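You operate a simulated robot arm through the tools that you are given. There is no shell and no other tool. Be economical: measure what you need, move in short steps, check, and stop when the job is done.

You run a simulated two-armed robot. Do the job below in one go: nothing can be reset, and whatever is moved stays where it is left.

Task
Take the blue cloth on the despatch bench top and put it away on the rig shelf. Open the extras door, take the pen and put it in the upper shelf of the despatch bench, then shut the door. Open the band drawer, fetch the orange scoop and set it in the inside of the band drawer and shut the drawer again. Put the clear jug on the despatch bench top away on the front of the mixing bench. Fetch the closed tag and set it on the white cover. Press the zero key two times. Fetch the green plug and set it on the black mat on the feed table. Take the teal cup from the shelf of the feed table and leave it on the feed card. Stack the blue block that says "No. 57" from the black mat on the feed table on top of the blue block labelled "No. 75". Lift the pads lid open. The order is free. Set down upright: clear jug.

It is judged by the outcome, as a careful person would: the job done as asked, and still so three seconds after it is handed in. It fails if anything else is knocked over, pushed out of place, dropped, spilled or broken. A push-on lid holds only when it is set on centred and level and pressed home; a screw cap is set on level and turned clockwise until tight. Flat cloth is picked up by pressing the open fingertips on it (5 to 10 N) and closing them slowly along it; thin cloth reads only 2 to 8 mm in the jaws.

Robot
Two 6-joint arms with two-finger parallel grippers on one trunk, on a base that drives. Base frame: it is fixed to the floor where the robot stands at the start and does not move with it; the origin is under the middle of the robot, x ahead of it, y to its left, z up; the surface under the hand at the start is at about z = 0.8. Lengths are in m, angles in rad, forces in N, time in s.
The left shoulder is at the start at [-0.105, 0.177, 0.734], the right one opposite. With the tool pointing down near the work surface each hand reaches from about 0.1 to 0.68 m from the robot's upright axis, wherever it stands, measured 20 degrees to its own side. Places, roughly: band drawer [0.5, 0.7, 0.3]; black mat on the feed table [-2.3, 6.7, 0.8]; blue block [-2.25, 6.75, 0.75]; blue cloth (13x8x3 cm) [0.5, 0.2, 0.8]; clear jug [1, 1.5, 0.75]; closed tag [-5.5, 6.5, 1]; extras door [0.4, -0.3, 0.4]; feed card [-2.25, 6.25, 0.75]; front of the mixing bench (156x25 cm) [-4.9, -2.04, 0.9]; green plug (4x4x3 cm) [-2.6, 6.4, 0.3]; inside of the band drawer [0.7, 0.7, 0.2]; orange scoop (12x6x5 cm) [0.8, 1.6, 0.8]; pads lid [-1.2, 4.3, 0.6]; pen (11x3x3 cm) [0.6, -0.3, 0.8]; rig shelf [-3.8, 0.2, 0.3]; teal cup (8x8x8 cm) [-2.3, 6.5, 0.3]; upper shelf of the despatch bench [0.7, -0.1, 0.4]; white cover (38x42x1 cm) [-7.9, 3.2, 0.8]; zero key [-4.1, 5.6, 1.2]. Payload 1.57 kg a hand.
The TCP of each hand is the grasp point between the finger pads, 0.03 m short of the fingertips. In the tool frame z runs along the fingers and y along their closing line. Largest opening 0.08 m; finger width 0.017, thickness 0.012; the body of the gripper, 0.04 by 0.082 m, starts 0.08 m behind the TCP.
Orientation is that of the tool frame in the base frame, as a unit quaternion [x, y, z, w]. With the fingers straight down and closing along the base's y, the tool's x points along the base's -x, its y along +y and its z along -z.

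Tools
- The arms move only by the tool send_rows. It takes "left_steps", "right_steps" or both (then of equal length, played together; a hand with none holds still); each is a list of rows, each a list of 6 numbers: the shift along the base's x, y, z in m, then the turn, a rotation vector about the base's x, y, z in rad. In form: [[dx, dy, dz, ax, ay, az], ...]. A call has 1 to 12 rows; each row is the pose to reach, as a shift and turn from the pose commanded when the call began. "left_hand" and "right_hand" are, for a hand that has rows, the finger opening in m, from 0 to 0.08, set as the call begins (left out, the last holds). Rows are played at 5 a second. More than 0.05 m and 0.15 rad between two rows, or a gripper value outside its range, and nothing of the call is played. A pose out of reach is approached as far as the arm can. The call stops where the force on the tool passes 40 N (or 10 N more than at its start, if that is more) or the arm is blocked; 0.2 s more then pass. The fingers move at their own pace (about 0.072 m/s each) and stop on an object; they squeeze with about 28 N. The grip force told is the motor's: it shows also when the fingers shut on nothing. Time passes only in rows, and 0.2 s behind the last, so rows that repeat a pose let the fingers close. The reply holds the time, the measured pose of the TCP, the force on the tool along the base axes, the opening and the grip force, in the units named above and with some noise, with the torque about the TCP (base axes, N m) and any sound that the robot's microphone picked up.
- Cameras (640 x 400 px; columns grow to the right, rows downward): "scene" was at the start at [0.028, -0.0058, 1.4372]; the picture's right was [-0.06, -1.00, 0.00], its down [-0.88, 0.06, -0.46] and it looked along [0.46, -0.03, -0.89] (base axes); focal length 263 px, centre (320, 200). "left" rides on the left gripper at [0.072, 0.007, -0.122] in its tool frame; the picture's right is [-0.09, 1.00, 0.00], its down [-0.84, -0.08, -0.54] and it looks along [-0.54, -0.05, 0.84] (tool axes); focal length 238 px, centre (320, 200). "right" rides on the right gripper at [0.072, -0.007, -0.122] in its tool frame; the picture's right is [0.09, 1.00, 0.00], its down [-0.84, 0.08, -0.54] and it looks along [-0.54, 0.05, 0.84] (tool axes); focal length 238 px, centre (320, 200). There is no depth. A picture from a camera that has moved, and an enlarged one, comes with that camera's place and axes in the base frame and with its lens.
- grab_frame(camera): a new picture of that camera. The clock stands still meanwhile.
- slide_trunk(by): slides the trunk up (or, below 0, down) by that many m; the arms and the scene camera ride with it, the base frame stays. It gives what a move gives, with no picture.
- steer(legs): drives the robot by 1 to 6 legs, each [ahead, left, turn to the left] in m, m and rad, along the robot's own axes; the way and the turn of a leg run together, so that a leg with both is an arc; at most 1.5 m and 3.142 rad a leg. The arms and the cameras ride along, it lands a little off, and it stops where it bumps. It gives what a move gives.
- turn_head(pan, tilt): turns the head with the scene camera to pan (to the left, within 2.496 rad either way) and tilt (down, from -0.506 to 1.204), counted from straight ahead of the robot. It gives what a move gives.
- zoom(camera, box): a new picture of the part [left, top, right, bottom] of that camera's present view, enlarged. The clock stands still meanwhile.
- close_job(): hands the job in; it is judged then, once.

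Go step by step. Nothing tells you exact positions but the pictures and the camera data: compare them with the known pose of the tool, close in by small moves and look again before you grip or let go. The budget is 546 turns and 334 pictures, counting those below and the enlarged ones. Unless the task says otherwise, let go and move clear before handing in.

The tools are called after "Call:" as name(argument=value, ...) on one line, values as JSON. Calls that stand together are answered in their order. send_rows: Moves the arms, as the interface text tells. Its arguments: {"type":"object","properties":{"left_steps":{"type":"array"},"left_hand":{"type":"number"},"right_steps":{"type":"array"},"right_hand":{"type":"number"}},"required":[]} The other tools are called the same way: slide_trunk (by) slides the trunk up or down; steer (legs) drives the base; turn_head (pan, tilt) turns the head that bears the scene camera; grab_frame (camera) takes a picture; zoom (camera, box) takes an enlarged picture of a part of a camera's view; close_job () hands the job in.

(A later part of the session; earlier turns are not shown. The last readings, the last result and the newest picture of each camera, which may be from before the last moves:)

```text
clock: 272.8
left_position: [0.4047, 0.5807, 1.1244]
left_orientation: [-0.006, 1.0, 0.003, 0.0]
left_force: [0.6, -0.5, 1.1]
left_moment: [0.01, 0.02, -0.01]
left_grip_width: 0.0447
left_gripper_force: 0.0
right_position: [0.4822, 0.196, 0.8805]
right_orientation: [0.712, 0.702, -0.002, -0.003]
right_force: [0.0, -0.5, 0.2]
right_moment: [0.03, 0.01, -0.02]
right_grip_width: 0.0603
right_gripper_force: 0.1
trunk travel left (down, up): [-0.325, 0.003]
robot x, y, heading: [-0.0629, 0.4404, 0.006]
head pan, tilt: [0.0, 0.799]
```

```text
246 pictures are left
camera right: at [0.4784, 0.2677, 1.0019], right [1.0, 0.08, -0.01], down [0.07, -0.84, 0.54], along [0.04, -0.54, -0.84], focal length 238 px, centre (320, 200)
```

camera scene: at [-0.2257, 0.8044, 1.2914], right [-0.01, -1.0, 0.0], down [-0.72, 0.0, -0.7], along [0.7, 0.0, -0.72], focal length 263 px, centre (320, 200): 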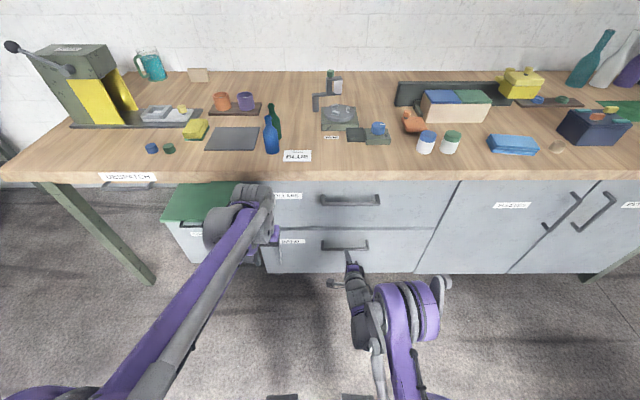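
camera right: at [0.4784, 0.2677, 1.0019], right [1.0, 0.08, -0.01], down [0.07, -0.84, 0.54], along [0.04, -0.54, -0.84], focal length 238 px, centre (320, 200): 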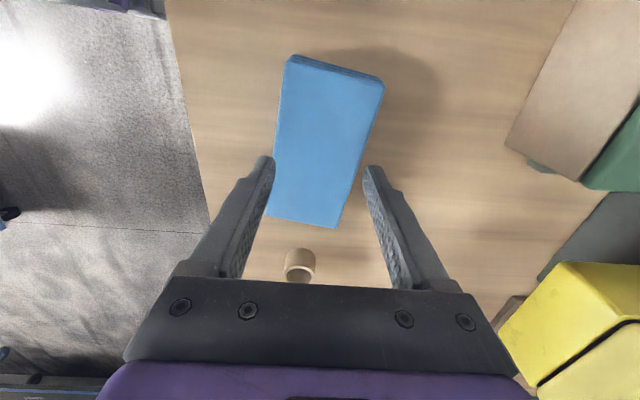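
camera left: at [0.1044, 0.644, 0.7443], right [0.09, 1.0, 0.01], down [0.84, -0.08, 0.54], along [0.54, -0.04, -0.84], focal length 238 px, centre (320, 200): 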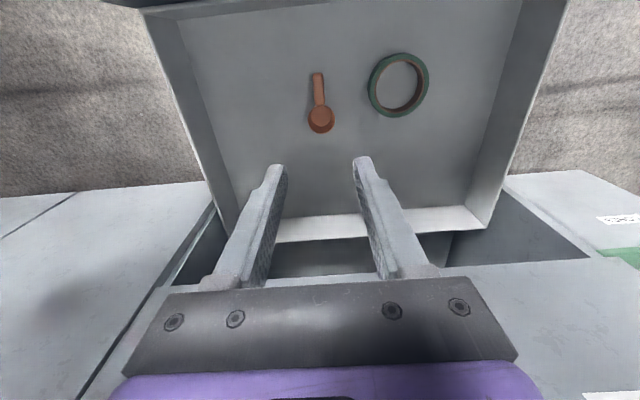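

The cloth sits between the tips. I press the open fingertips on it, small steps.

Call:
send_rows(right_steps=[[0, 0, -0.01, 0, 0, 0], [0, 0, -0.018, 0, 0, 0], [0, 0, -0.022, 0, 0, 0]], right_hand=0.05)

```text
clock: 273.6
left_position: [0.4025, 0.5818, 1.1253]
left_orientation: [-0.006, 1.0, 0.003, 0.001]
left_force: [0.2, 0.2, 0.1]
left_moment: [0.01, 0.04, 0.0]
left_grip_width: 0.0448
left_gripper_force: 0.1
right_position: [0.4844, 0.1958, 0.8599]
right_orientation: [0.712, 0.702, -0.001, -0.002]
right_force: [-0.1, -0.4, 11.5]
right_moment: [-0.07, -0.34, -0.01]
right_grip_width: 0.0508
right_gripper_force: 0.2
trunk travel left (down, up): [-0.325, 0.003]
robot x, y, heading: [-0.0605, 0.4379, 0.009]
head pan, tilt: [0.0, 0.799]
```

Pressing with about 11 N. I ease a touch and close in stages.

Call:
send_rows(right_steps=[[0, 0, -0.0, 0, 0, 0]], right_hand=0.04)

Call:
send_rows(right_steps=[[0, 0, 0.0, 0, 0, 0]], right_hand=0.028)

Call:
send_rows(right_steps=[[0, 0, 0.0, 0, 0, 0]], right_hand=0.016)

Call:
send_rows(right_steps=[[0, 0, 0.0, 0, 0, 0], [0, 0, 0.0, 0, 0, 0]], right_hand=0.0)

Call:
grab_frame(camera="right")

```text
clock: 274.0
left_position: [0.4031, 0.5808, 1.1255]
left_orientation: [-0.006, 1.0, 0.003, 0.0]
left_force: [-0.6, -0.3, 0.0]
left_moment: [0.01, 0.0, 0.02]
left_grip_width: 0.0452
left_gripper_force: 0.1
right_position: [0.4852, 0.197, 0.8602]
right_orientation: [0.712, 0.703, 0.0, -0.002]
right_force: [9.2, -2.0, 16.9]
right_moment: [-0.06, -0.56, -0.02]
right_grip_width: 0.0469
right_gripper_force: 4.2
trunk travel left (down, up): [-0.325, 0.003]
robot x, y, heading: [-0.0589, 0.4366, 0.004]
head pan, tilt: [0.0, 0.799]
```

```text
clock: 274.4
left_position: [0.4034, 0.5813, 1.1254]
left_orientation: [-0.005, 1.0, 0.002, 0.001]
left_force: [-0.8, 0.4, 0.0]
left_moment: [0.0, -0.01, -0.01]
left_grip_width: 0.0449
left_gripper_force: 0.2
right_position: [0.4847, 0.1977, 0.8597]
right_orientation: [0.712, 0.702, -0.001, -0.002]
right_force: [9.6, -1.5, 22.5]
right_moment: [-0.03, -0.55, 0.03]
right_grip_width: 0.0351
right_gripper_force: 4.0
trunk travel left (down, up): [-0.325, 0.003]
robot x, y, heading: [-0.0622, 0.4419, 0.005]
head pan, tilt: [0.0, 0.799]
```

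```text
clock: 274.8
left_position: [0.4017, 0.5824, 1.1248]
left_orientation: [-0.006, 1.0, 0.003, 0.001]
left_force: [-0.4, 0.6, -0.1]
left_moment: [0.01, 0.0, 0.02]
left_grip_width: 0.0452
left_gripper_force: 0.1
right_position: [0.4824, 0.1974, 0.8591]
right_orientation: [0.712, 0.702, -0.001, -0.002]
right_force: [10.0, -0.8, 24.9]
right_moment: [-0.02, -0.45, 0.0]
right_grip_width: 0.0256
right_gripper_force: 6.0
trunk travel left (down, up): [-0.325, 0.003]
robot x, y, heading: [-0.0606, 0.4386, 0.005]
head pan, tilt: [0.0, 0.799]
```

```text
clock: 275.4
left_position: [0.4024, 0.582, 1.1246]
left_orientation: [-0.007, 1.0, 0.003, 0.0]
left_force: [0.2, 0.6, -0.5]
left_moment: [0.01, 0.01, -0.01]
left_grip_width: 0.0452
left_gripper_force: 0.0
right_position: [0.4819, 0.1977, 0.8591]
right_orientation: [0.711, 0.703, -0.001, -0.002]
right_force: [9.6, -0.3, 26.8]
right_moment: [-0.02, -0.29, 0.03]
right_grip_width: 0.0
right_gripper_force: 22.0
trunk travel left (down, up): [-0.325, 0.003]
robot x, y, heading: [-0.0581, 0.4407, 0.007]
head pan, tilt: [0.0, 0.799]
```

```text
245 pictures are left
camera right: at [0.4786, 0.2691, 0.9809], right [1.0, 0.08, 0.0], down [0.07, -0.84, 0.54], along [0.04, -0.54, -0.84], focal length 238 px, centre (320, 200)
```

right: 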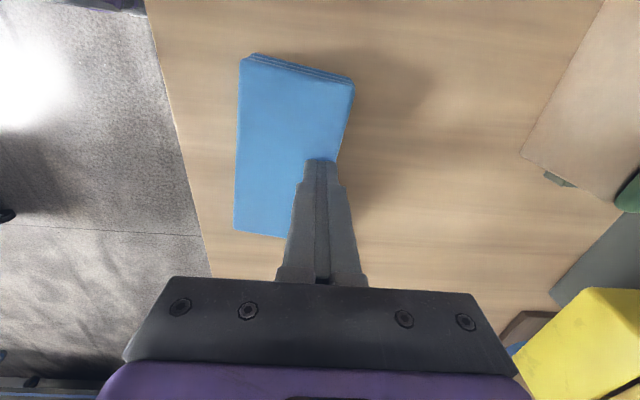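

The jaws slid over it; it is a firm folded pad about 6.5 cm wide. I'll straddle it across its width with the jaws fully open.

Call:
send_rows(right_steps=[[0, 0, 0.03, 0, 0, -0.03], [-0.01, -0.002, 0.045, 0, 0, -0.06], [-0.023, -0.005, 0.05, 0, 0, -0.11], [-0.023, -0.005, 0.04, 0, 0, -0.11]], right_hand=0.08)

Call:
grab_frame(camera="right")

```text
clock: 276.4
left_position: [0.4042, 0.5825, 1.1247]
left_orientation: [-0.005, 1.0, 0.003, -0.001]
left_force: [0.6, 0.5, 0.6]
left_moment: [0.02, -0.01, -0.01]
left_grip_width: 0.0451
left_gripper_force: 0.0
right_position: [0.4614, 0.1909, 0.8999]
right_orientation: [0.749, 0.662, -0.002, -0.003]
right_force: [0.4, 0.7, -0.2]
right_moment: [0.01, 0.0, 0.02]
right_grip_width: 0.0799
right_gripper_force: 0.0
trunk travel left (down, up): [-0.325, 0.003]
robot x, y, heading: [-0.0588, 0.4443, 0.007]
head pan, tilt: [0.0, 0.799]
```

```text
244 pictures are left
camera right: at [0.4649, 0.2633, 1.021], right [1.0, -0.03, -0.01], down [-0.02, -0.84, 0.54], along [-0.02, -0.54, -0.84], focal length 238 px, centre (320, 200)
```

right: 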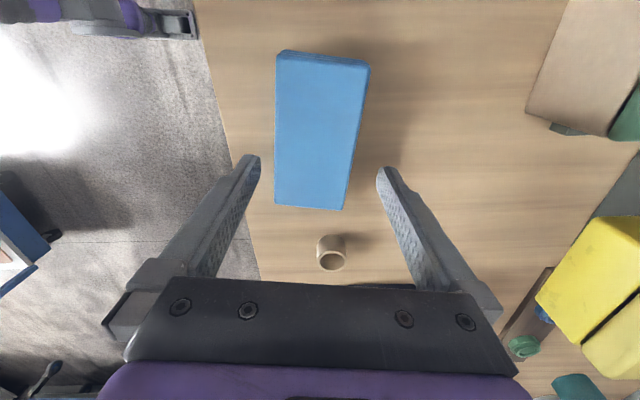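

Call:
send_rows(right_steps=[[-0.003, 0, -0.03, 0, 0, 0], [-0.003, 0, -0.05, 0, 0, 0], [-0.003, 0, -0.058, 0, 0, 0], [-0.003, 0, -0.065, 0, 0, 0]])

Call:
grab_frame(camera="right")

```text
clock: 277.4
left_position: [0.4045, 0.5823, 1.1253]
left_orientation: [-0.006, 1.0, 0.004, 0.0]
left_force: [1.3, 0.1, -0.1]
left_moment: [-0.02, 0.0, -0.03]
left_grip_width: 0.045
left_gripper_force: 0.1
right_position: [0.4582, 0.1916, 0.8331]
right_orientation: [0.749, 0.662, -0.001, -0.003]
right_force: [0.2, -0.1, -0.8]
right_moment: [-0.02, 0.01, 0.0]
right_grip_width: 0.08
right_gripper_force: 0.1
trunk travel left (down, up): [-0.325, 0.003]
robot x, y, heading: [-0.0611, 0.4397, 0.003]
head pan, tilt: [0.0, 0.799]
```

```text
243 pictures are left
camera right: at [0.4617, 0.2634, 0.9555], right [1.0, -0.03, -0.01], down [-0.02, -0.84, 0.54], along [-0.02, -0.54, -0.84], focal length 238 px, centre (320, 200)
```

right: 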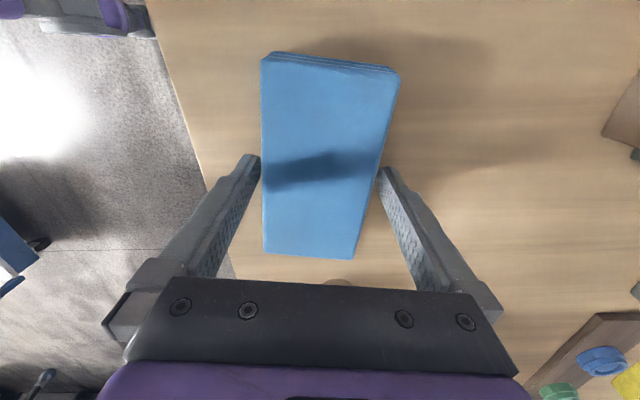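

Straddled cleanly. I close and look.

Call:
send_rows(right_steps=[[0, 0, 0, 0, 0, 0], [0, 0, 0, 0, 0, 0], [0, 0, 0, 0, 0, 0]], right_hand=0.0)

Call:
send_rows(right_steps=[[0, 0, 0.03, 0, 0, 0], [0, 0, 0.06, 0, 0, 0], [0, 0, 0.1, 0, 0, 0]])

Call:
grab_frame(camera="right")

```text
clock: 278.2
left_position: [0.4037, 0.5813, 1.1249]
left_orientation: [-0.006, 1.0, 0.004, 0.0]
left_force: [0.3, -1.6, 0.0]
left_moment: [-0.04, 0.0, -0.02]
left_grip_width: 0.0448
left_gripper_force: 0.0
right_position: [0.4561, 0.192, 0.8344]
right_orientation: [0.749, 0.662, -0.002, -0.003]
right_force: [-0.3, 0.0, 1.2]
right_moment: [-0.02, -0.01, -0.01]
right_grip_width: 0.0693
right_gripper_force: 27.4
trunk travel left (down, up): [-0.325, 0.003]
robot x, y, heading: [-0.0605, 0.44, 0.008]
head pan, tilt: [0.0, 0.799]
```

```text
clock: 279.0
left_position: [0.4034, 0.5828, 1.1239]
left_orientation: [-0.006, 1.0, 0.003, 0.001]
left_force: [0.3, -0.7, 0.2]
left_moment: [0.03, 0.03, -0.02]
left_grip_width: 0.0449
left_gripper_force: 0.0
right_position: [0.4588, 0.1917, 0.9357]
right_orientation: [0.75, 0.662, -0.001, -0.002]
right_force: [0.5, 0.9, -1.3]
right_moment: [-0.01, 0.0, -0.04]
right_grip_width: 0.0687
right_gripper_force: 27.6
trunk travel left (down, up): [-0.325, 0.003]
robot x, y, heading: [-0.0608, 0.4386, 0.004]
head pan, tilt: [0.0, 0.799]
```

```text
242 pictures are left
camera right: at [0.4628, 0.2647, 1.0573], right [1.0, -0.03, -0.01], down [-0.02, -0.84, 0.54], along [-0.02, -0.54, -0.84], focal length 238 px, centre (320, 200)
```

right: 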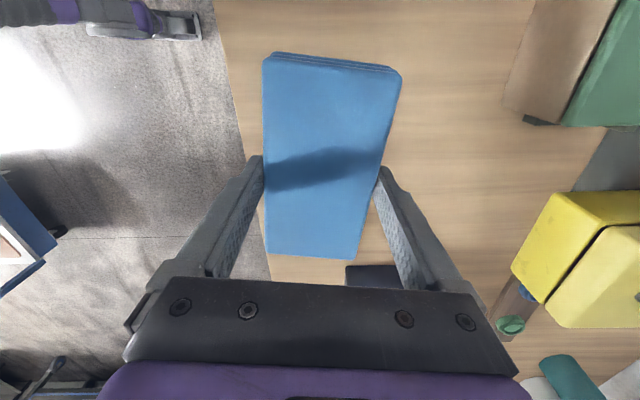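

The cloth is held (69 mm). I raise both hands and go for the jug at the bench's left end.

Call:
send_rows(right_steps=[[-0.02, -0.01, 0.04, 0, 0, 0], [-0.04, -0.02, 0.08, 0, 0, 0], [-0.06, -0.03, 0.12, 0, 0, 0], [-0.08, -0.04, 0.16, 0, 0, 0], [-0.1, -0.05, 0.2, 0, 0, 0], [-0.12, -0.06, 0.24, 0, 0, 0], [-0.13, -0.06, 0.28, 0, 0, 0]], left_steps=[[0, 0, 0.02, 0, 0, 0], [0, 0, 0.04, 0, 0, 0], [0, 0, 0.06, 0, 0, 0], [0, 0, 0.08, 0, 0, 0], [0, 0, 0.1, 0, 0, 0], [0, 0, 0.12, 0, 0, 0], [0, 0, 0.13, 0, 0, 0]])

Call:
steer(legs=[[-0.42, 0, 0], [0, 1.4, 0], [0, 0.28, 0], [0, 0, -1.571]])

Call:
grab_frame(camera="scene")

```text
clock: 280.6
left_position: [0.4045, 0.5825, 1.2552]
left_orientation: [-0.006, 1.0, 0.004, 0.0]
left_force: [-0.6, -0.8, 0.1]
left_moment: [0.04, 0.0, 0.0]
left_grip_width: 0.045
left_gripper_force: 0.0
right_position: [0.3275, 0.1323, 1.2158]
right_orientation: [0.749, 0.662, -0.001, -0.003]
right_force: [-0.7, -0.2, 0.1]
right_moment: [-0.02, 0.0, 0.01]
right_grip_width: 0.0694
right_gripper_force: 27.6
trunk travel left (down, up): [-0.325, 0.003]
robot x, y, heading: [-0.0604, 0.44, 0.009]
head pan, tilt: [0.0, 0.799]
```

```text
clock: 301.7
left_position: [-0.327, 1.6589, 1.255]
left_orientation: [0.698, 0.716, 0.003, 0.002]
left_force: [-0.7, 0.3, -0.4]
left_moment: [-0.01, -0.02, 0.01]
left_grip_width: 0.0452
left_gripper_force: 0.1
right_position: [-0.7769, 1.7302, 1.2144]
right_orientation: [0.998, -0.057, 0.001, -0.003]
right_force: [0.3, -0.1, 0.4]
right_moment: [0.01, 0.04, 0.0]
right_grip_width: 0.0691
right_gripper_force: 28.0
trunk travel left (down, up): [-0.325, 0.003]
robot x, y, heading: [-0.472, 2.1241, -1.552]
head pan, tilt: [0.0, 0.799]
```

```text
241 pictures are left
camera scene: at [-0.4718, 2.0833, 1.6117], right [-1.0, -0.02, 0.0], down [-0.01, 0.72, -0.7], along [0.01, -0.7, -0.72], focal length 263 px, centre (320, 200)
```

scene: 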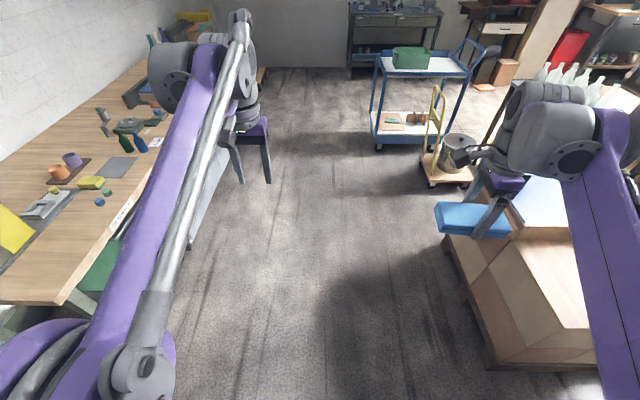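

Call:
steer(legs=[[0, 1.24, -0.02]])

Call:
turn_head(pan=0.4, tilt=0.95)

Call:
grab_frame(camera="scene")

Call:
grab_frame(camera="left")

```text
clock: 312.7
left_position: [0.8961, 1.6663, 1.2545]
left_orientation: [0.704, 0.71, 0.002, 0.003]
left_force: [-0.1, -0.4, -0.6]
left_moment: [0.01, 0.02, 0.05]
left_grip_width: 0.0453
left_gripper_force: 0.0
right_position: [0.4452, 1.7449, 1.2145]
right_orientation: [0.998, -0.065, 0.001, -0.003]
right_force: [0.5, 0.1, -1.0]
right_moment: [-0.03, 0.04, 0.0]
right_grip_width: 0.069
right_gripper_force: 27.6
trunk travel left (down, up): [-0.325, 0.003]
robot x, y, heading: [0.7626, 2.1308, -1.577]
head pan, tilt: [0.0, 0.799]
```

```text
clock: 313.6
left_position: [0.8965, 1.6651, 1.2554]
left_orientation: [0.705, 0.709, 0.003, 0.003]
left_force: [0.6, 0.7, 0.5]
left_moment: [-0.01, 0.0, 0.01]
left_grip_width: 0.0453
left_gripper_force: 0.1
right_position: [0.446, 1.7456, 1.2132]
right_orientation: [0.998, -0.066, 0.001, -0.003]
right_force: [-0.2, -0.3, -0.9]
right_moment: [0.01, 0.03, -0.01]
right_grip_width: 0.0691
right_gripper_force: 28.1
trunk travel left (down, up): [-0.325, 0.003]
robot x, y, heading: [0.7577, 2.1303, -1.569]
head pan, tilt: [0.4, 0.949]
```

```text
240 pictures are left
camera scene: at [0.7861, 2.1069, 1.6002], right [-0.92, -0.39, 0.0], down [-0.32, 0.75, -0.58], along [0.23, -0.54, -0.81], focal length 263 px, centre (320, 200)
```

scene: 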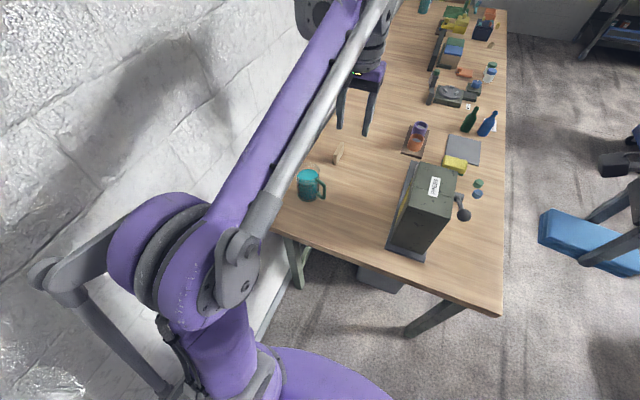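

```text
239 pictures are left
camera left: at [0.9012, 1.7383, 1.3772], right [1.0, -0.09, 0.01], down [-0.08, -0.84, 0.54], along [-0.04, -0.54, -0.84], focal length 238 px, centre (320, 200)
```

left: 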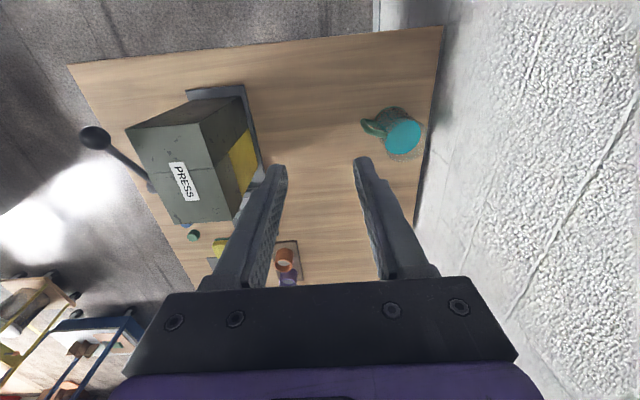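

Call:
zoom(camera="left", box=[340, 80, 460, 180])

Call:
zoom(camera="scene", box=[270, 130, 370, 230])

```text
4.00 times, centred on (400, 130) of left
camera zoom: at [0.9012, 1.7383, 1.3772], right [1.0, -0.09, 0.01], down [-0.08, -0.84, 0.54], along [-0.04, -0.54, -0.84], focal length 953 px, centre (0, 480)
```

zoom: 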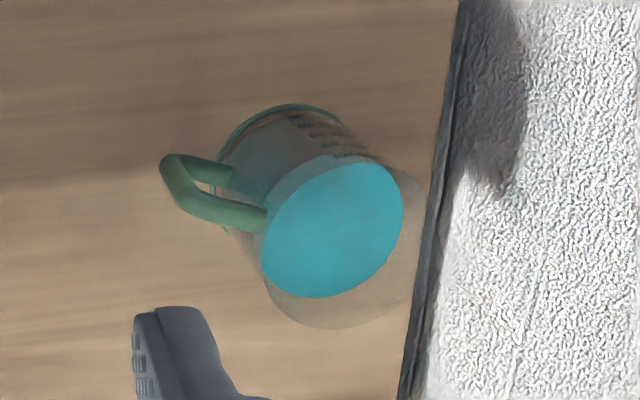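

```text
4.00 times, centred on (320, 180) of scene
camera zoom: at [0.7861, 2.1069, 1.6002], right [-0.92, -0.39, 0.0], down [-0.32, 0.75, -0.58], along [0.23, -0.54, -0.81], focal length 1052 px, centre (320, 280)
```

zoom: 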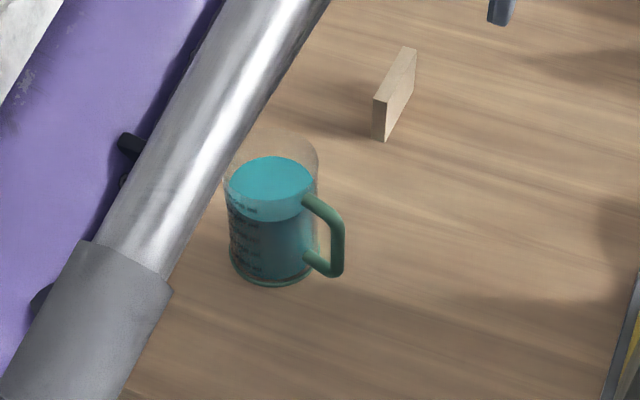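

The jug is a filled measuring jug, too wide for the jaws; its handle's upright bar is at about [0.990, 1.587], jug axis [1.065, 1.562]. I'll grip the handle from above, closing tangentially; first turn the left hand above it.

Call:
send_rows(left_steps=[[0.01, -0.01, 0, 0, 0, 0.13], [0.02, -0.02, 0, 0, 0, 0.26], [0.03, -0.03, 0, 0, 0, 0.39], [0.04, -0.04, 0, 0, 0, 0.52], [0.05, -0.05, -0.01, 0, 0, 0.65], [0.06, -0.06, -0.02, 0, 0, 0.78], [0.07, -0.07, -0.03, 0, 0, 0.91], [0.08, -0.075, -0.05, 0, 0, 1.04], [0.09, -0.078, -0.07, 0, 0, 1.15], [0.093, -0.078, -0.1, 0, 0, 1.25]], left_hand=0.05)

Call:
grab_frame(camera="left")

```text
clock: 315.8
left_position: [0.9897, 1.5877, 1.1543]
left_orientation: [0.156, 0.988, 0.004, 0.001]
left_force: [0.0, -0.3, 0.3]
left_moment: [0.02, 0.0, 0.04]
left_grip_width: 0.0499
left_gripper_force: 0.1
right_position: [0.4449, 1.7457, 1.2152]
right_orientation: [0.998, -0.065, 0.002, -0.004]
right_force: [0.0, 0.4, -1.2]
right_moment: [-0.01, 0.01, 0.0]
right_grip_width: 0.069
right_gripper_force: 28.0
trunk travel left (down, up): [-0.325, 0.003]
robot x, y, heading: [0.7567, 2.1336, -1.571]
head pan, tilt: [0.4, 0.949]
```

```text
236 pictures are left
camera left: at [0.9221, 1.6158, 1.2776], right [0.39, 0.92, 0.01], down [0.77, -0.33, 0.54], along [0.5, -0.21, -0.84], focal length 238 px, centre (320, 200)
```

left: 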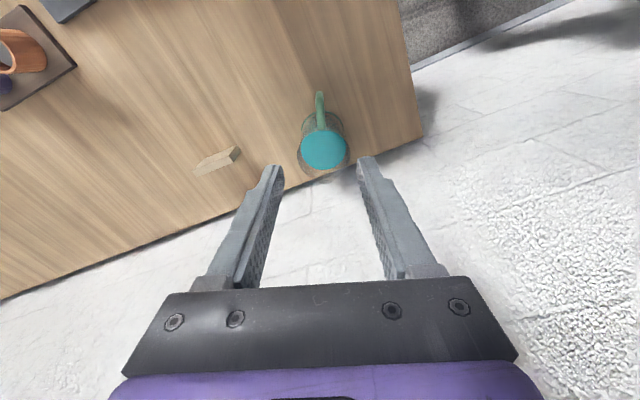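

Well aligned. I descend along the handle.

Call:
send_rows(left_steps=[[0, 0, -0.045, 0, 0, 0], [0, 0, -0.09, 0, 0, 0], [0, 0, -0.135, 0, 0, 0], [0, 0, -0.175, 0, 0, 0], [0, 0, -0.2, 0, 0, 0]])

Call:
grab_frame(camera="left")

```text
clock: 317.0
left_position: [0.9889, 1.5871, 0.9552]
left_orientation: [0.157, 0.988, 0.003, 0.0]
left_force: [0.3, 0.7, -0.3]
left_moment: [-0.01, 0.01, 0.01]
left_grip_width: 0.0502
left_gripper_force: 0.0
right_position: [0.4451, 1.7445, 1.2142]
right_orientation: [0.998, -0.065, 0.001, -0.004]
right_force: [-0.3, -0.1, -1.5]
right_moment: [0.0, -0.03, 0.01]
right_grip_width: 0.0691
right_gripper_force: 27.9
trunk travel left (down, up): [-0.325, 0.003]
robot x, y, heading: [0.7571, 2.1351, -1.569]
head pan, tilt: [0.4, 0.949]
```

```text
235 pictures are left
camera left: at [0.9225, 1.616, 1.0774], right [0.4, 0.92, 0.01], down [0.77, -0.34, 0.54], along [0.5, -0.21, -0.84], focal length 238 px, centre (320, 200)
```

left: 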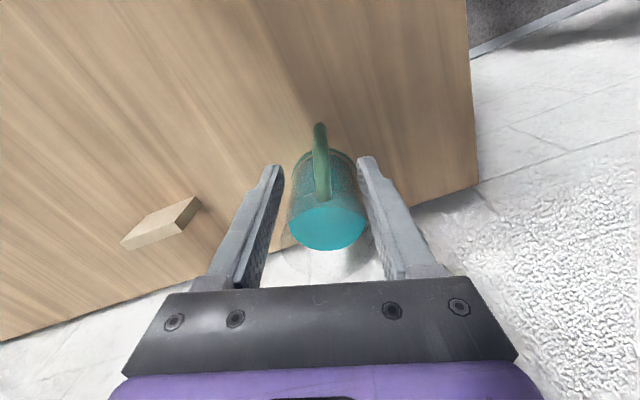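

Call:
send_rows(left_steps=[[0, 0, -0.03, 0, 0, 0], [0, 0, -0.06, 0, 0, 0], [0, 0, -0.08, 0, 0, 0], [0, 0, -0.09, 0, 0, 0]])

Call:
grab_frame(camera="left")

```text
clock: 318.0
left_position: [0.9903, 1.5874, 0.8633]
left_orientation: [0.157, 0.988, 0.004, 0.0]
left_force: [-0.1, 1.0, -0.5]
left_moment: [-0.01, 0.0, 0.03]
left_grip_width: 0.05
left_gripper_force: 0.1
right_position: [0.4455, 1.744, 1.215]
right_orientation: [0.998, -0.066, 0.001, -0.003]
right_force: [-0.4, -0.6, -1.3]
right_moment: [-0.01, 0.03, 0.01]
right_grip_width: 0.069
right_gripper_force: 27.7
trunk travel left (down, up): [-0.325, 0.003]
robot x, y, heading: [0.7569, 2.1275, -1.575]
head pan, tilt: [0.4, 0.949]
```

```text
234 pictures are left
camera left: at [0.9223, 1.6158, 0.9857], right [0.4, 0.92, 0.01], down [0.77, -0.34, 0.54], along [0.5, -0.21, -0.84], focal length 238 px, centre (320, 200)
```

left: 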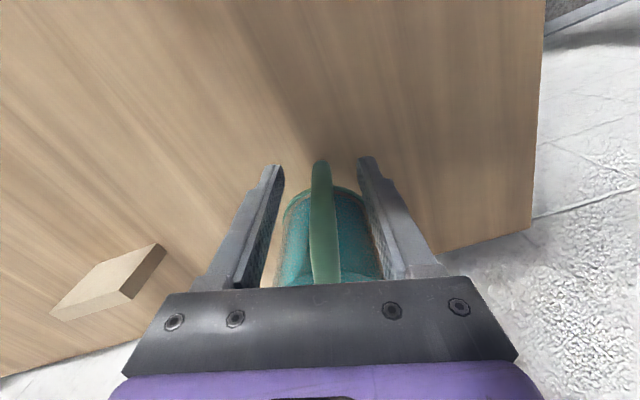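

Handle is right between the fingers; I close on it.

Call:
send_rows(left_steps=[[0, 0, 0, 0, 0, 0], [0, 0, 0, 0, 0, 0], [0, 0, 0, 0, 0, 0], [0, 0, 0, 0, 0, 0]], left_hand=0.0)

Call:
send_rows(left_steps=[[0, 0, 0.01, 0, 0, 0], [0, 0, 0.02, 0, 0, 0], [0, 0, 0.03, 0, 0, 0]])

Call:
grab_frame(camera="left")

Call:
zoom(camera="scene", box=[240, 100, 400, 200])

```text
clock: 319.0
left_position: [0.9891, 1.5863, 0.8625]
left_orientation: [0.157, 0.988, 0.003, 0.0]
left_force: [-0.1, -0.3, -0.2]
left_moment: [-0.25, -0.04, -0.04]
left_grip_width: 0.0128
left_gripper_force: 27.4
right_position: [0.4451, 1.7446, 1.215]
right_orientation: [0.998, -0.065, 0.0, -0.004]
right_force: [-0.8, -0.7, -1.5]
right_moment: [0.0, -0.01, 0.0]
right_grip_width: 0.0692
right_gripper_force: 28.5
trunk travel left (down, up): [-0.325, 0.003]
robot x, y, heading: [0.7582, 2.1327, -1.573]
head pan, tilt: [0.4, 0.949]
```

```text
clock: 319.8
left_position: [0.9897, 1.5879, 0.894]
left_orientation: [0.157, 0.988, 0.003, 0.0]
left_force: [-0.4, -0.2, -4.9]
left_moment: [0.1, 0.29, 0.04]
left_grip_width: 0.0128
left_gripper_force: 28.3
right_position: [0.4469, 1.7445, 1.213]
right_orientation: [0.998, -0.066, 0.0, -0.003]
right_force: [0.6, -0.7, -0.6]
right_moment: [-0.01, 0.02, -0.03]
right_grip_width: 0.0689
right_gripper_force: 27.8
trunk travel left (down, up): [-0.325, 0.003]
robot x, y, heading: [0.7591, 2.132, -1.576]
head pan, tilt: [0.4, 0.949]
```

```text
233 pictures are left
camera left: at [0.9222, 1.6166, 1.0164], right [0.4, 0.92, 0.01], down [0.77, -0.34, 0.54], along [0.5, -0.21, -0.84], focal length 238 px, centre (320, 200)
```

left: 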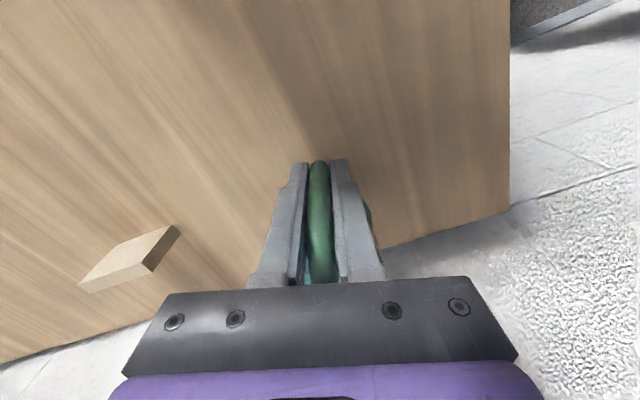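

```text
4.00 times, centred on (320, 150) of scene
camera zoom: at [0.7864, 2.1066, 1.6001], right [-0.92, -0.39, 0.0], down [-0.32, 0.75, -0.58], along [0.23, -0.54, -0.81], focal length 1052 px, centre (320, 400)
```

zoom: 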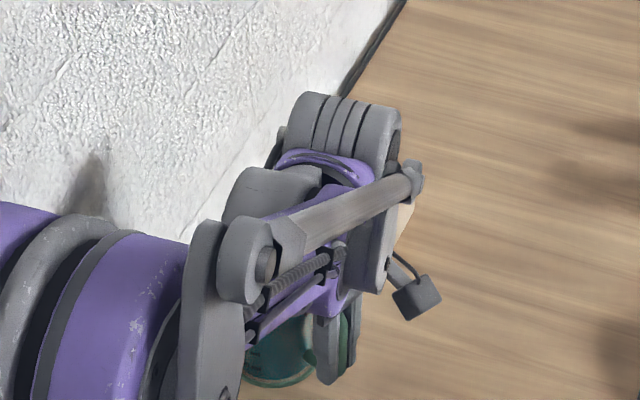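

The jug is lifted, about 5 N, steady. I lift it higher to clear the press.

Call:
send_rows(left_steps=[[0, 0, 0.04, 0, 0, 0], [0, 0, 0.08, 0, 0, 0], [0, 0, 0.12, 0, 0, 0], [0, 0, 0.16, 0, 0, 0], [0, 0.01, 0.2, 0, 0, 0], [0, 0.02, 0.24, 0, 0, 0], [0, 0.03, 0.28, 0, 0, 0], [0, 0.04, 0.3, 0, 0, 0]])

Call:
grab_frame(camera="scene")

```text
clock: 321.6
left_position: [0.9873, 1.6287, 1.1944]
left_orientation: [0.156, 0.988, 0.003, 0.001]
left_force: [0.3, 0.3, -5.2]
left_moment: [0.07, 0.28, -0.02]
left_grip_width: 0.0128
left_gripper_force: 27.8
right_position: [0.4456, 1.7459, 1.2143]
right_orientation: [0.998, -0.066, 0.001, -0.004]
right_force: [0.0, 0.4, -0.1]
right_moment: [0.04, 0.01, 0.01]
right_grip_width: 0.0693
right_gripper_force: 28.2
trunk travel left (down, up): [-0.325, 0.003]
robot x, y, heading: [0.7584, 2.1344, -1.573]
head pan, tilt: [0.4, 0.949]
```

```text
231 pictures are left
camera scene: at [0.7864, 2.107, 1.6001], right [-0.92, -0.39, 0.0], down [-0.32, 0.75, -0.58], along [0.23, -0.54, -0.81], focal length 263 px, centre (320, 200)
```

scene: 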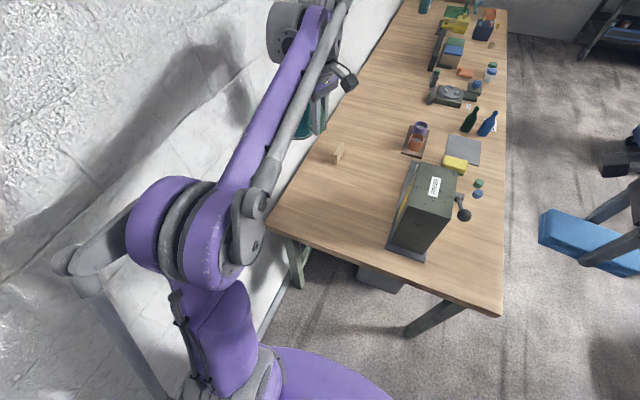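

Jug bottom is clear of the press. I back out of the gap and drive down the aisle, then turn towards the rig and mixing bench.

Call:
steer(legs=[[0, -1.12, 0]])

Call:
turn_head(pan=-0.3, tilt=0.5)

Call:
grab_frame(camera="scene")

```text
clock: 331.6
left_position: [-0.1338, 1.6323, 1.1925]
left_orientation: [0.162, 0.987, 0.004, 0.001]
left_force: [-0.1, -0.2, -4.5]
left_moment: [0.11, 0.3, -0.05]
left_grip_width: 0.0129
left_gripper_force: 27.4
right_position: [-0.6747, 1.7565, 1.2128]
right_orientation: [0.997, -0.072, 0.0, -0.004]
right_force: [-0.2, 0.4, -0.7]
right_moment: [0.0, -0.01, 0.02]
right_grip_width: 0.069
right_gripper_force: 28.0
trunk travel left (down, up): [-0.325, 0.003]
robot x, y, heading: [-0.3614, 2.1378, -1.581]
head pan, tilt: [0.4, 0.949]
```

```text
clock: 332.7
left_position: [-0.1327, 1.6318, 1.1932]
left_orientation: [0.162, 0.987, 0.004, 0.001]
left_force: [0.4, 1.0, -5.1]
left_moment: [0.11, 0.3, 0.0]
left_grip_width: 0.0129
left_gripper_force: 28.0
right_position: [-0.6745, 1.7566, 1.2149]
right_orientation: [0.997, -0.071, 0.002, -0.003]
right_force: [-0.7, 0.1, -0.2]
right_moment: [0.0, 0.0, 0.03]
right_grip_width: 0.069
right_gripper_force: 27.9
trunk travel left (down, up): [-0.325, 0.003]
robot x, y, heading: [-0.3567, 2.1408, -1.586]
head pan, tilt: [-0.3, 0.499]
```

```text
230 pictures are left
camera scene: at [-0.3853, 2.0948, 1.6376], right [-0.95, 0.31, 0.0], down [0.15, 0.46, -0.88], along [-0.27, -0.83, -0.48], focal length 263 px, centre (320, 200)
```

scene: 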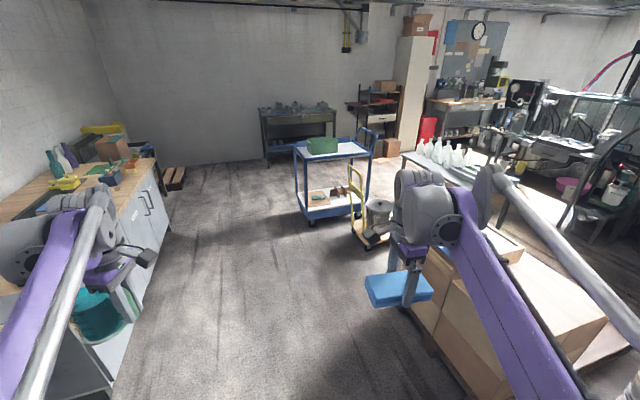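

Call:
steer(legs=[[1.4, 0, 0], [1.4, 0, 0], [0.65, 0, 0], [0, 0, -1.556]])

Call:
turn_head(pan=0.0, tilt=0.45)

Call:
grab_frame(camera="scene")

```text
clock: 353.3
left_position: [-0.909, -1.5708, 1.1931]
left_orientation: [0.803, 0.597, 0.002, 0.003]
left_force: [0.8, 0.4, -4.9]
left_moment: [0.29, -0.08, -0.02]
left_grip_width: 0.0128
left_gripper_force: 28.0
right_position: [-0.8028, -1.0255, 1.213]
right_orientation: [-0.667, 0.745, -0.002, 0.002]
right_force: [-0.3, 0.3, -0.3]
right_moment: [0.01, -0.01, 0.01]
right_grip_width: 0.0691
right_gripper_force: 27.9
trunk travel left (down, up): [-0.325, 0.003]
robot x, y, heading: [-0.4086, -1.3267, -3.127]
head pan, tilt: [-0.3, 0.499]
```

```text
clock: 354.1
left_position: [-0.909, -1.5706, 1.1927]
left_orientation: [0.803, 0.596, 0.002, 0.003]
left_force: [-0.2, -0.1, -4.9]
left_moment: [0.28, -0.1, -0.03]
left_grip_width: 0.013
left_gripper_force: 28.4
right_position: [-0.8029, -1.0251, 1.2138]
right_orientation: [-0.667, 0.745, -0.004, 0.002]
right_force: [0.2, -0.1, -0.4]
right_moment: [-0.01, -0.02, 0.0]
right_grip_width: 0.069
right_gripper_force: 27.6
trunk travel left (down, up): [-0.325, 0.003]
robot x, y, heading: [-0.4099, -1.3279, -3.122]
head pan, tilt: [0.0, 0.45]
```

```text
229 pictures are left
camera scene: at [-0.4577, -1.3317, 1.6421], right [-0.02, 1.0, 0.0], down [0.44, 0.01, -0.9], along [-0.9, -0.02, -0.44], focal length 263 px, centre (320, 200)
```

scene: 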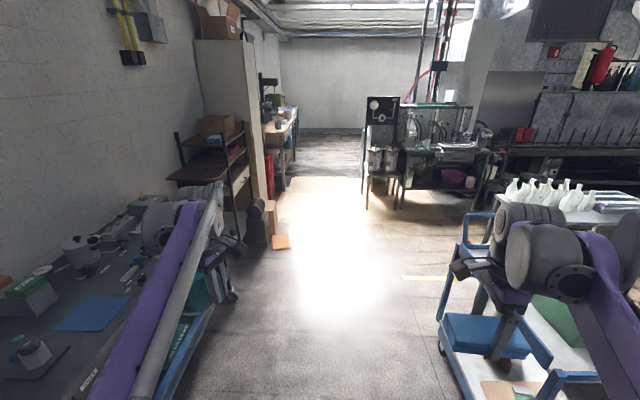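

Call:
zoom(camera="scene", box=[340, 80, 540, 220])

Call:
zoom(camera="scene", box=[200, 60, 340, 200])

```text
2.86 times, centred on (440, 150) of scene
camera zoom: at [-0.4577, -1.3317, 1.6421], right [-0.02, 1.0, 0.0], down [0.44, 0.01, -0.9], along [-0.9, -0.02, -0.44], focal length 752 px, centre (-23, 343)
```

zoom: 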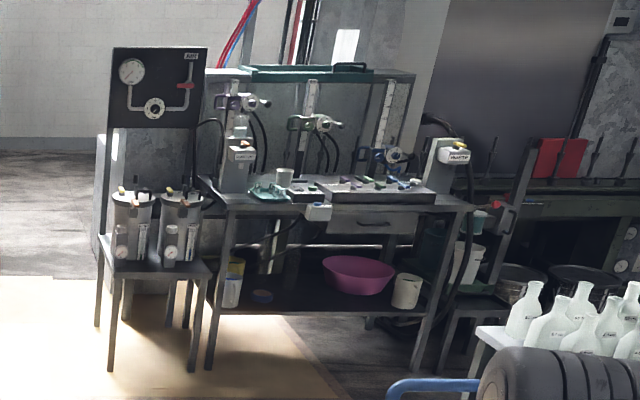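

```text
2.86 times, centred on (270, 130) of scene
camera zoom: at [-0.4577, -1.3317, 1.6421], right [-0.02, 1.0, 0.0], down [0.44, 0.01, -0.9], along [-0.9, -0.02, -0.44], focal length 752 px, centre (463, 400)
```

zoom: 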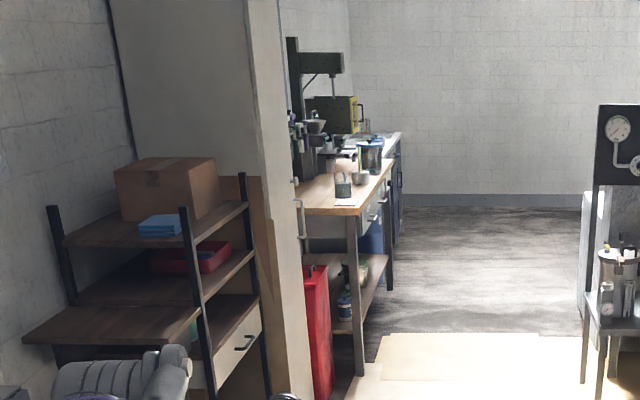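

The rig (open shelf facing us) and mixing bench are visible. I place the jug first: drive along the aisle to the mixing bench.

Call:
steer(legs=[[0, 0.0, -0.02], [1.4, -0.06, 0], [1.4, 0, 0], [0.9, 0, 0]])

Call:
turn_head(pan=0.5, tilt=0.6)

Call:
grab_frame(camera="scene")

```text
clock: 370.4
left_position: [-4.1635, -1.3807, 1.1922]
left_orientation: [0.823, 0.568, 0.004, 0.003]
left_force: [-1.4, 0.6, -5.5]
left_moment: [0.28, -0.18, -0.04]
left_grip_width: 0.0129
left_gripper_force: 28.0
right_position: [-4.0177, -0.845, 1.2126]
right_orientation: [-0.641, 0.768, -0.011, 0.006]
right_force: [-1.3, -1.0, -0.1]
right_moment: [0.03, -0.05, 0.04]
right_grip_width: 0.0768
right_gripper_force: 28.2
trunk travel left (down, up): [-0.325, 0.003]
robot x, y, heading: [-3.6445, -1.1704, 3.092]
head pan, tilt: [0.0, 0.45]
stopped in leg 4: the force on the tool passed its limit at 54 N (the readings are from after the stop); the commanded pose is now the measured one
```

```text
clock: 371.3
left_position: [-4.1583, -1.3799, 1.1943]
left_orientation: [0.822, 0.569, 0.001, 0.003]
left_force: [-0.4, 0.1, -5.4]
left_moment: [0.27, -0.1, -0.01]
left_grip_width: 0.0126
left_gripper_force: 27.6
right_position: [-4.0117, -0.8439, 1.2157]
right_orientation: [-0.641, 0.768, -0.009, 0.005]
right_force: [0.4, 0.8, -0.4]
right_moment: [-0.01, -0.02, 0.03]
right_grip_width: 0.0766
right_gripper_force: 28.0
trunk travel left (down, up): [-0.325, 0.003]
robot x, y, heading: [-3.6477, -1.1717, 3.096]
head pan, tilt: [0.499, 0.6]
```

```text
226 pictures are left
camera scene: at [-3.6795, -1.2143, 1.6285], right [-0.44, 0.9, 0.0], down [0.51, 0.25, -0.83], along [-0.74, -0.36, -0.56], focal length 263 px, centre (320, 200)
```

scene: 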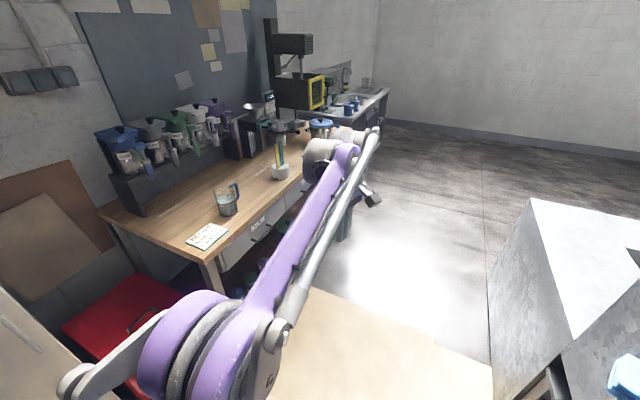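

The right hand with the cloth bumped something. I look to the right.

Call:
turn_head(pan=-0.7, tilt=0.6)

Call:
grab_frame(camera="scene")

Call:
grab_frame(camera="right")

```text
clock: 372.7
left_position: [-4.1592, -1.3796, 1.1942]
left_orientation: [0.822, 0.57, 0.002, 0.002]
left_force: [0.4, -0.3, -5.5]
left_moment: [0.26, -0.12, 0.01]
left_grip_width: 0.0128
left_gripper_force: 27.5
right_position: [-4.0132, -0.8445, 1.2145]
right_orientation: [-0.641, 0.768, -0.008, 0.005]
right_force: [0.8, -0.1, 0.4]
right_moment: [-0.02, -0.02, -0.04]
right_grip_width: 0.0764
right_gripper_force: 27.9
trunk travel left (down, up): [-0.325, 0.003]
robot x, y, heading: [-3.6451, -1.1726, 3.095]
head pan, tilt: [-0.7, 0.6]
```

```text
225 pictures are left
camera scene: at [-3.6658, -1.1162, 1.6286], right [0.68, 0.73, 0.0], down [0.42, -0.38, -0.82], along [-0.61, 0.56, -0.57], focal length 263 px, centre (320, 200)
```

scene: 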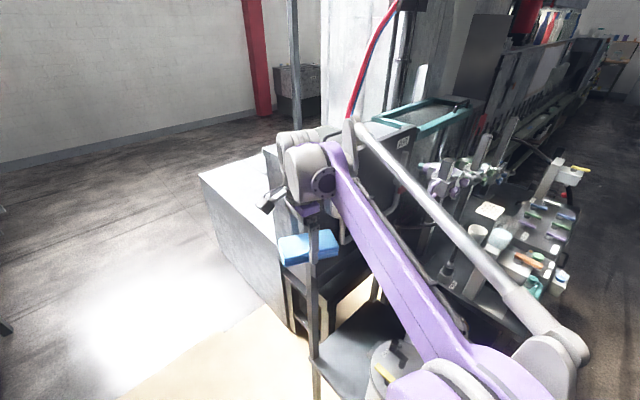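

```text
224 pictures are left
camera right: at [-4.0214, -0.915, 1.336], right [-1.0, 0.09, -0.02], down [0.06, 0.84, 0.54], along [0.06, 0.53, -0.84], focal length 238 px, centre (320, 200)
```

right: 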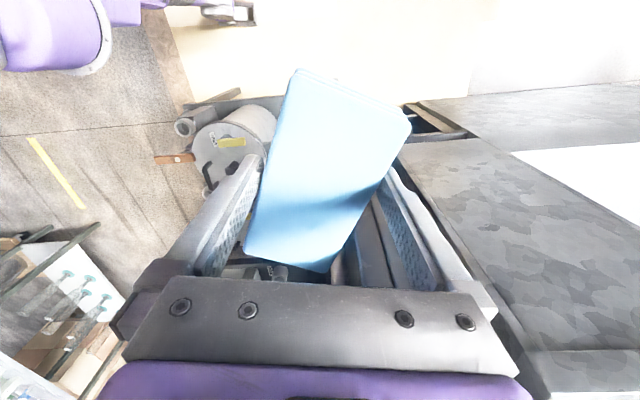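

The cloth touched the gauge panel's edge and twisted slightly in the grip, but still holds. I back off, shift left away from the rig, and continue.

Call:
steer(legs=[[-0.25, 0, 0], [0, 0.22, 0.047]])

Call:
grab_frame(camera="scene")

```text
clock: 376.6
left_position: [-3.9095, -1.6305, 1.1933]
left_orientation: [0.811, 0.585, 0.003, 0.004]
left_force: [0.5, 0.2, -5.2]
left_moment: [0.3, -0.14, 0.0]
left_grip_width: 0.0126
left_gripper_force: 27.6
right_position: [-3.7844, -1.0903, 1.2142]
right_orientation: [-0.655, 0.755, -0.009, 0.005]
right_force: [0.3, -1.3, -0.4]
right_moment: [-0.03, -0.01, 0.05]
right_grip_width: 0.0753
right_gripper_force: 28.0
trunk travel left (down, up): [-0.325, 0.003]
robot x, y, heading: [-3.405, -1.4052, 3.138]
head pan, tilt: [-0.7, 0.6]
```

```text
223 pictures are left
camera scene: at [-3.427, -1.3481, 1.6285], right [0.65, 0.76, 0.0], down [0.43, -0.37, -0.82], along [-0.63, 0.54, -0.57], focal length 263 px, centre (320, 200)
```

scene: 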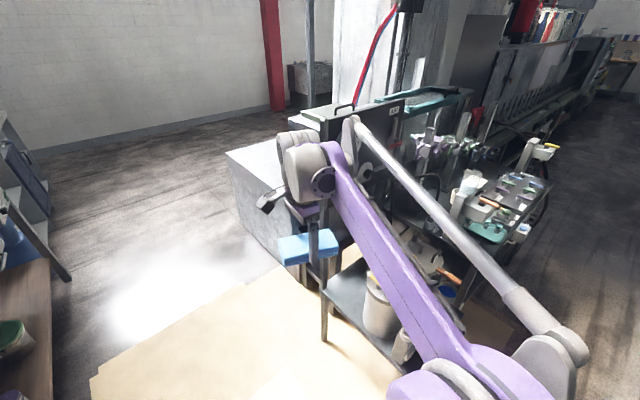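

Clear now. The free spot on the mixing bench front is around x -4.56 between the beaker and the pencil cup. I drive there and turn to face the bench.

Call:
steer(legs=[[1.45, 0, 0], [0, 0, 1.575]])

Call:
turn_head(pan=0.2, tilt=0.85)

Call:
grab_frame(camera="scene")

Call:
grab_frame(camera="left")

```text
clock: 387.5
left_position: [-4.5873, -1.891, 1.193]
left_orientation: [0.159, 0.987, 0.004, 0.0]
left_force: [-0.1, 0.2, -5.0]
left_moment: [0.08, 0.31, 0.03]
left_grip_width: 0.0128
left_gripper_force: 28.3
right_position: [-5.1292, -1.7665, 1.214]
right_orientation: [0.997, -0.07, 0.002, -0.01]
right_force: [0.3, 0.2, -0.4]
right_moment: [0.02, -0.04, -0.02]
right_grip_width: 0.0738
right_gripper_force: 27.5
trunk travel left (down, up): [-0.325, 0.003]
robot x, y, heading: [-4.8141, -1.3854, -1.579]
head pan, tilt: [-0.7, 0.6]
```

```text
clock: 388.7
left_position: [-4.5891, -1.8911, 1.1935]
left_orientation: [0.16, 0.987, 0.004, 0.001]
left_force: [0.1, 0.3, -5.7]
left_moment: [0.14, 0.3, 0.0]
left_grip_width: 0.0132
left_gripper_force: 27.8
right_position: [-5.1301, -1.7665, 1.2138]
right_orientation: [0.997, -0.071, 0.003, -0.009]
right_force: [0.4, -0.2, -0.1]
right_moment: [0.0, -0.04, 0.02]
right_grip_width: 0.0735
right_gripper_force: 28.1
trunk travel left (down, up): [-0.325, 0.003]
robot x, y, heading: [-4.8158, -1.3877, -1.579]
head pan, tilt: [0.201, 0.85]
```

```text
222 pictures are left
camera scene: at [-4.8005, -1.4207, 1.6077], right [-0.98, -0.19, 0.0], down [-0.14, 0.74, -0.66], along [0.13, -0.65, -0.75], focal length 263 px, centre (320, 200)
```

scene: 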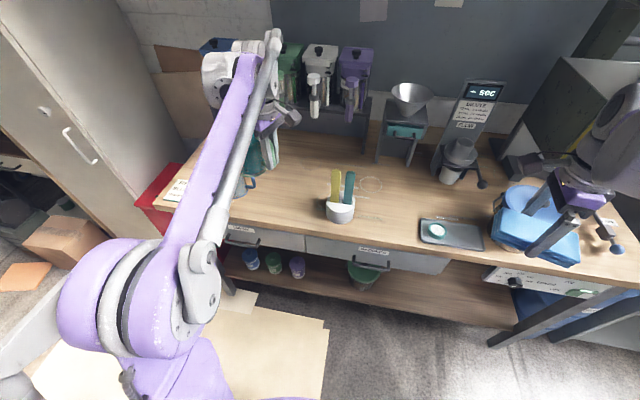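

```text
221 pictures are left
camera left: at [-4.6553, -1.8624, 1.3164], right [0.4, 0.92, 0.01], down [0.77, -0.34, 0.54], along [0.5, -0.21, -0.84], focal length 238 px, centre (320, 200)
```

left: 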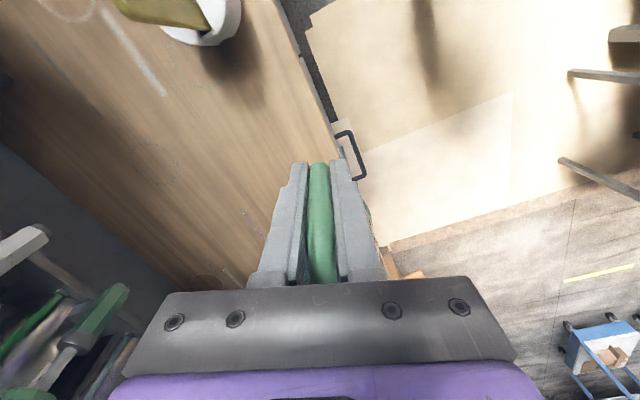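

Front edge at y≈-1.88. I move the jug over the spot (TCP [-4.636, -1.985]) and lower.

Call:
send_rows(left_steps=[[-0.012, -0.025, 0, 0, 0, 0], [-0.024, -0.05, 0, 0, 0, 0], [-0.036, -0.075, 0, 0, 0, 0], [-0.047, -0.094, -0.02, 0, 0, 0], [-0.047, -0.094, -0.05, 0, 0, 0], [-0.047, -0.094, -0.09, 0, 0, 0], [-0.047, -0.094, -0.13, 0, 0, 0], [-0.047, -0.094, -0.16, 0, 0, 0], [-0.047, -0.094, -0.18, 0, 0, 0]])

Call:
grab_frame(camera="scene")

Call:
grab_frame(camera="left")

```text
clock: 390.7
left_position: [-4.6362, -1.9847, 1.0137]
left_orientation: [0.16, 0.987, 0.003, 0.001]
left_force: [0.8, -0.9, -6.1]
left_moment: [0.08, 0.3, 0.01]
left_grip_width: 0.0129
left_gripper_force: 28.0
right_position: [-5.1302, -1.7683, 1.215]
right_orientation: [0.998, -0.07, 0.001, -0.01]
right_force: [0.4, -0.1, -0.3]
right_moment: [0.02, -0.04, -0.03]
right_grip_width: 0.0732
right_gripper_force: 28.3
trunk travel left (down, up): [-0.325, 0.003]
robot x, y, heading: [-4.8155, -1.386, -1.578]
head pan, tilt: [0.201, 0.85]
```

```text
220 pictures are left
camera scene: at [-4.8004, -1.4211, 1.6076], right [-0.98, -0.19, 0.0], down [-0.14, 0.74, -0.66], along [0.13, -0.65, -0.75], focal length 263 px, centre (320, 200)
```

scene: 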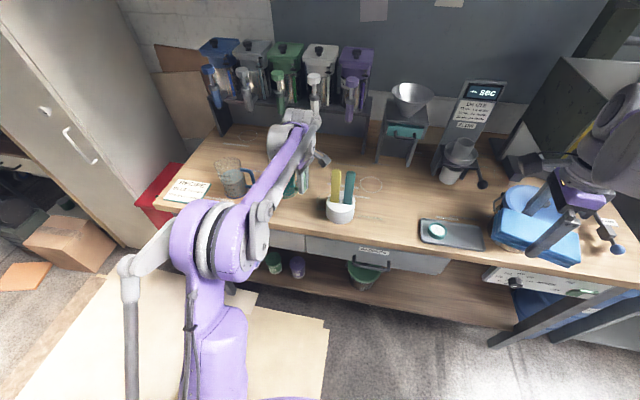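

```text
219 pictures are left
camera left: at [-4.7026, -1.9574, 1.136], right [0.4, 0.92, 0.01], down [0.77, -0.34, 0.54], along [0.5, -0.21, -0.84], focal length 238 px, centre (320, 200)
```

left: 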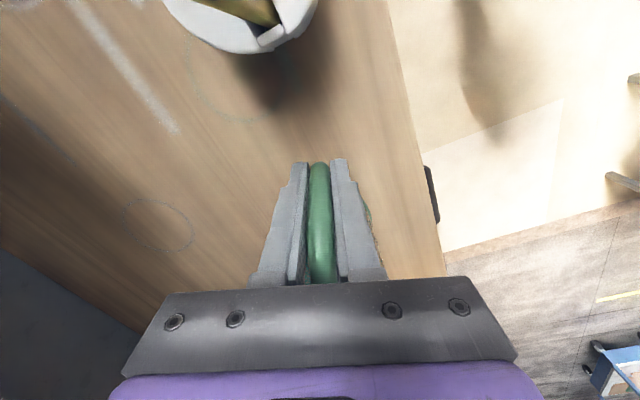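

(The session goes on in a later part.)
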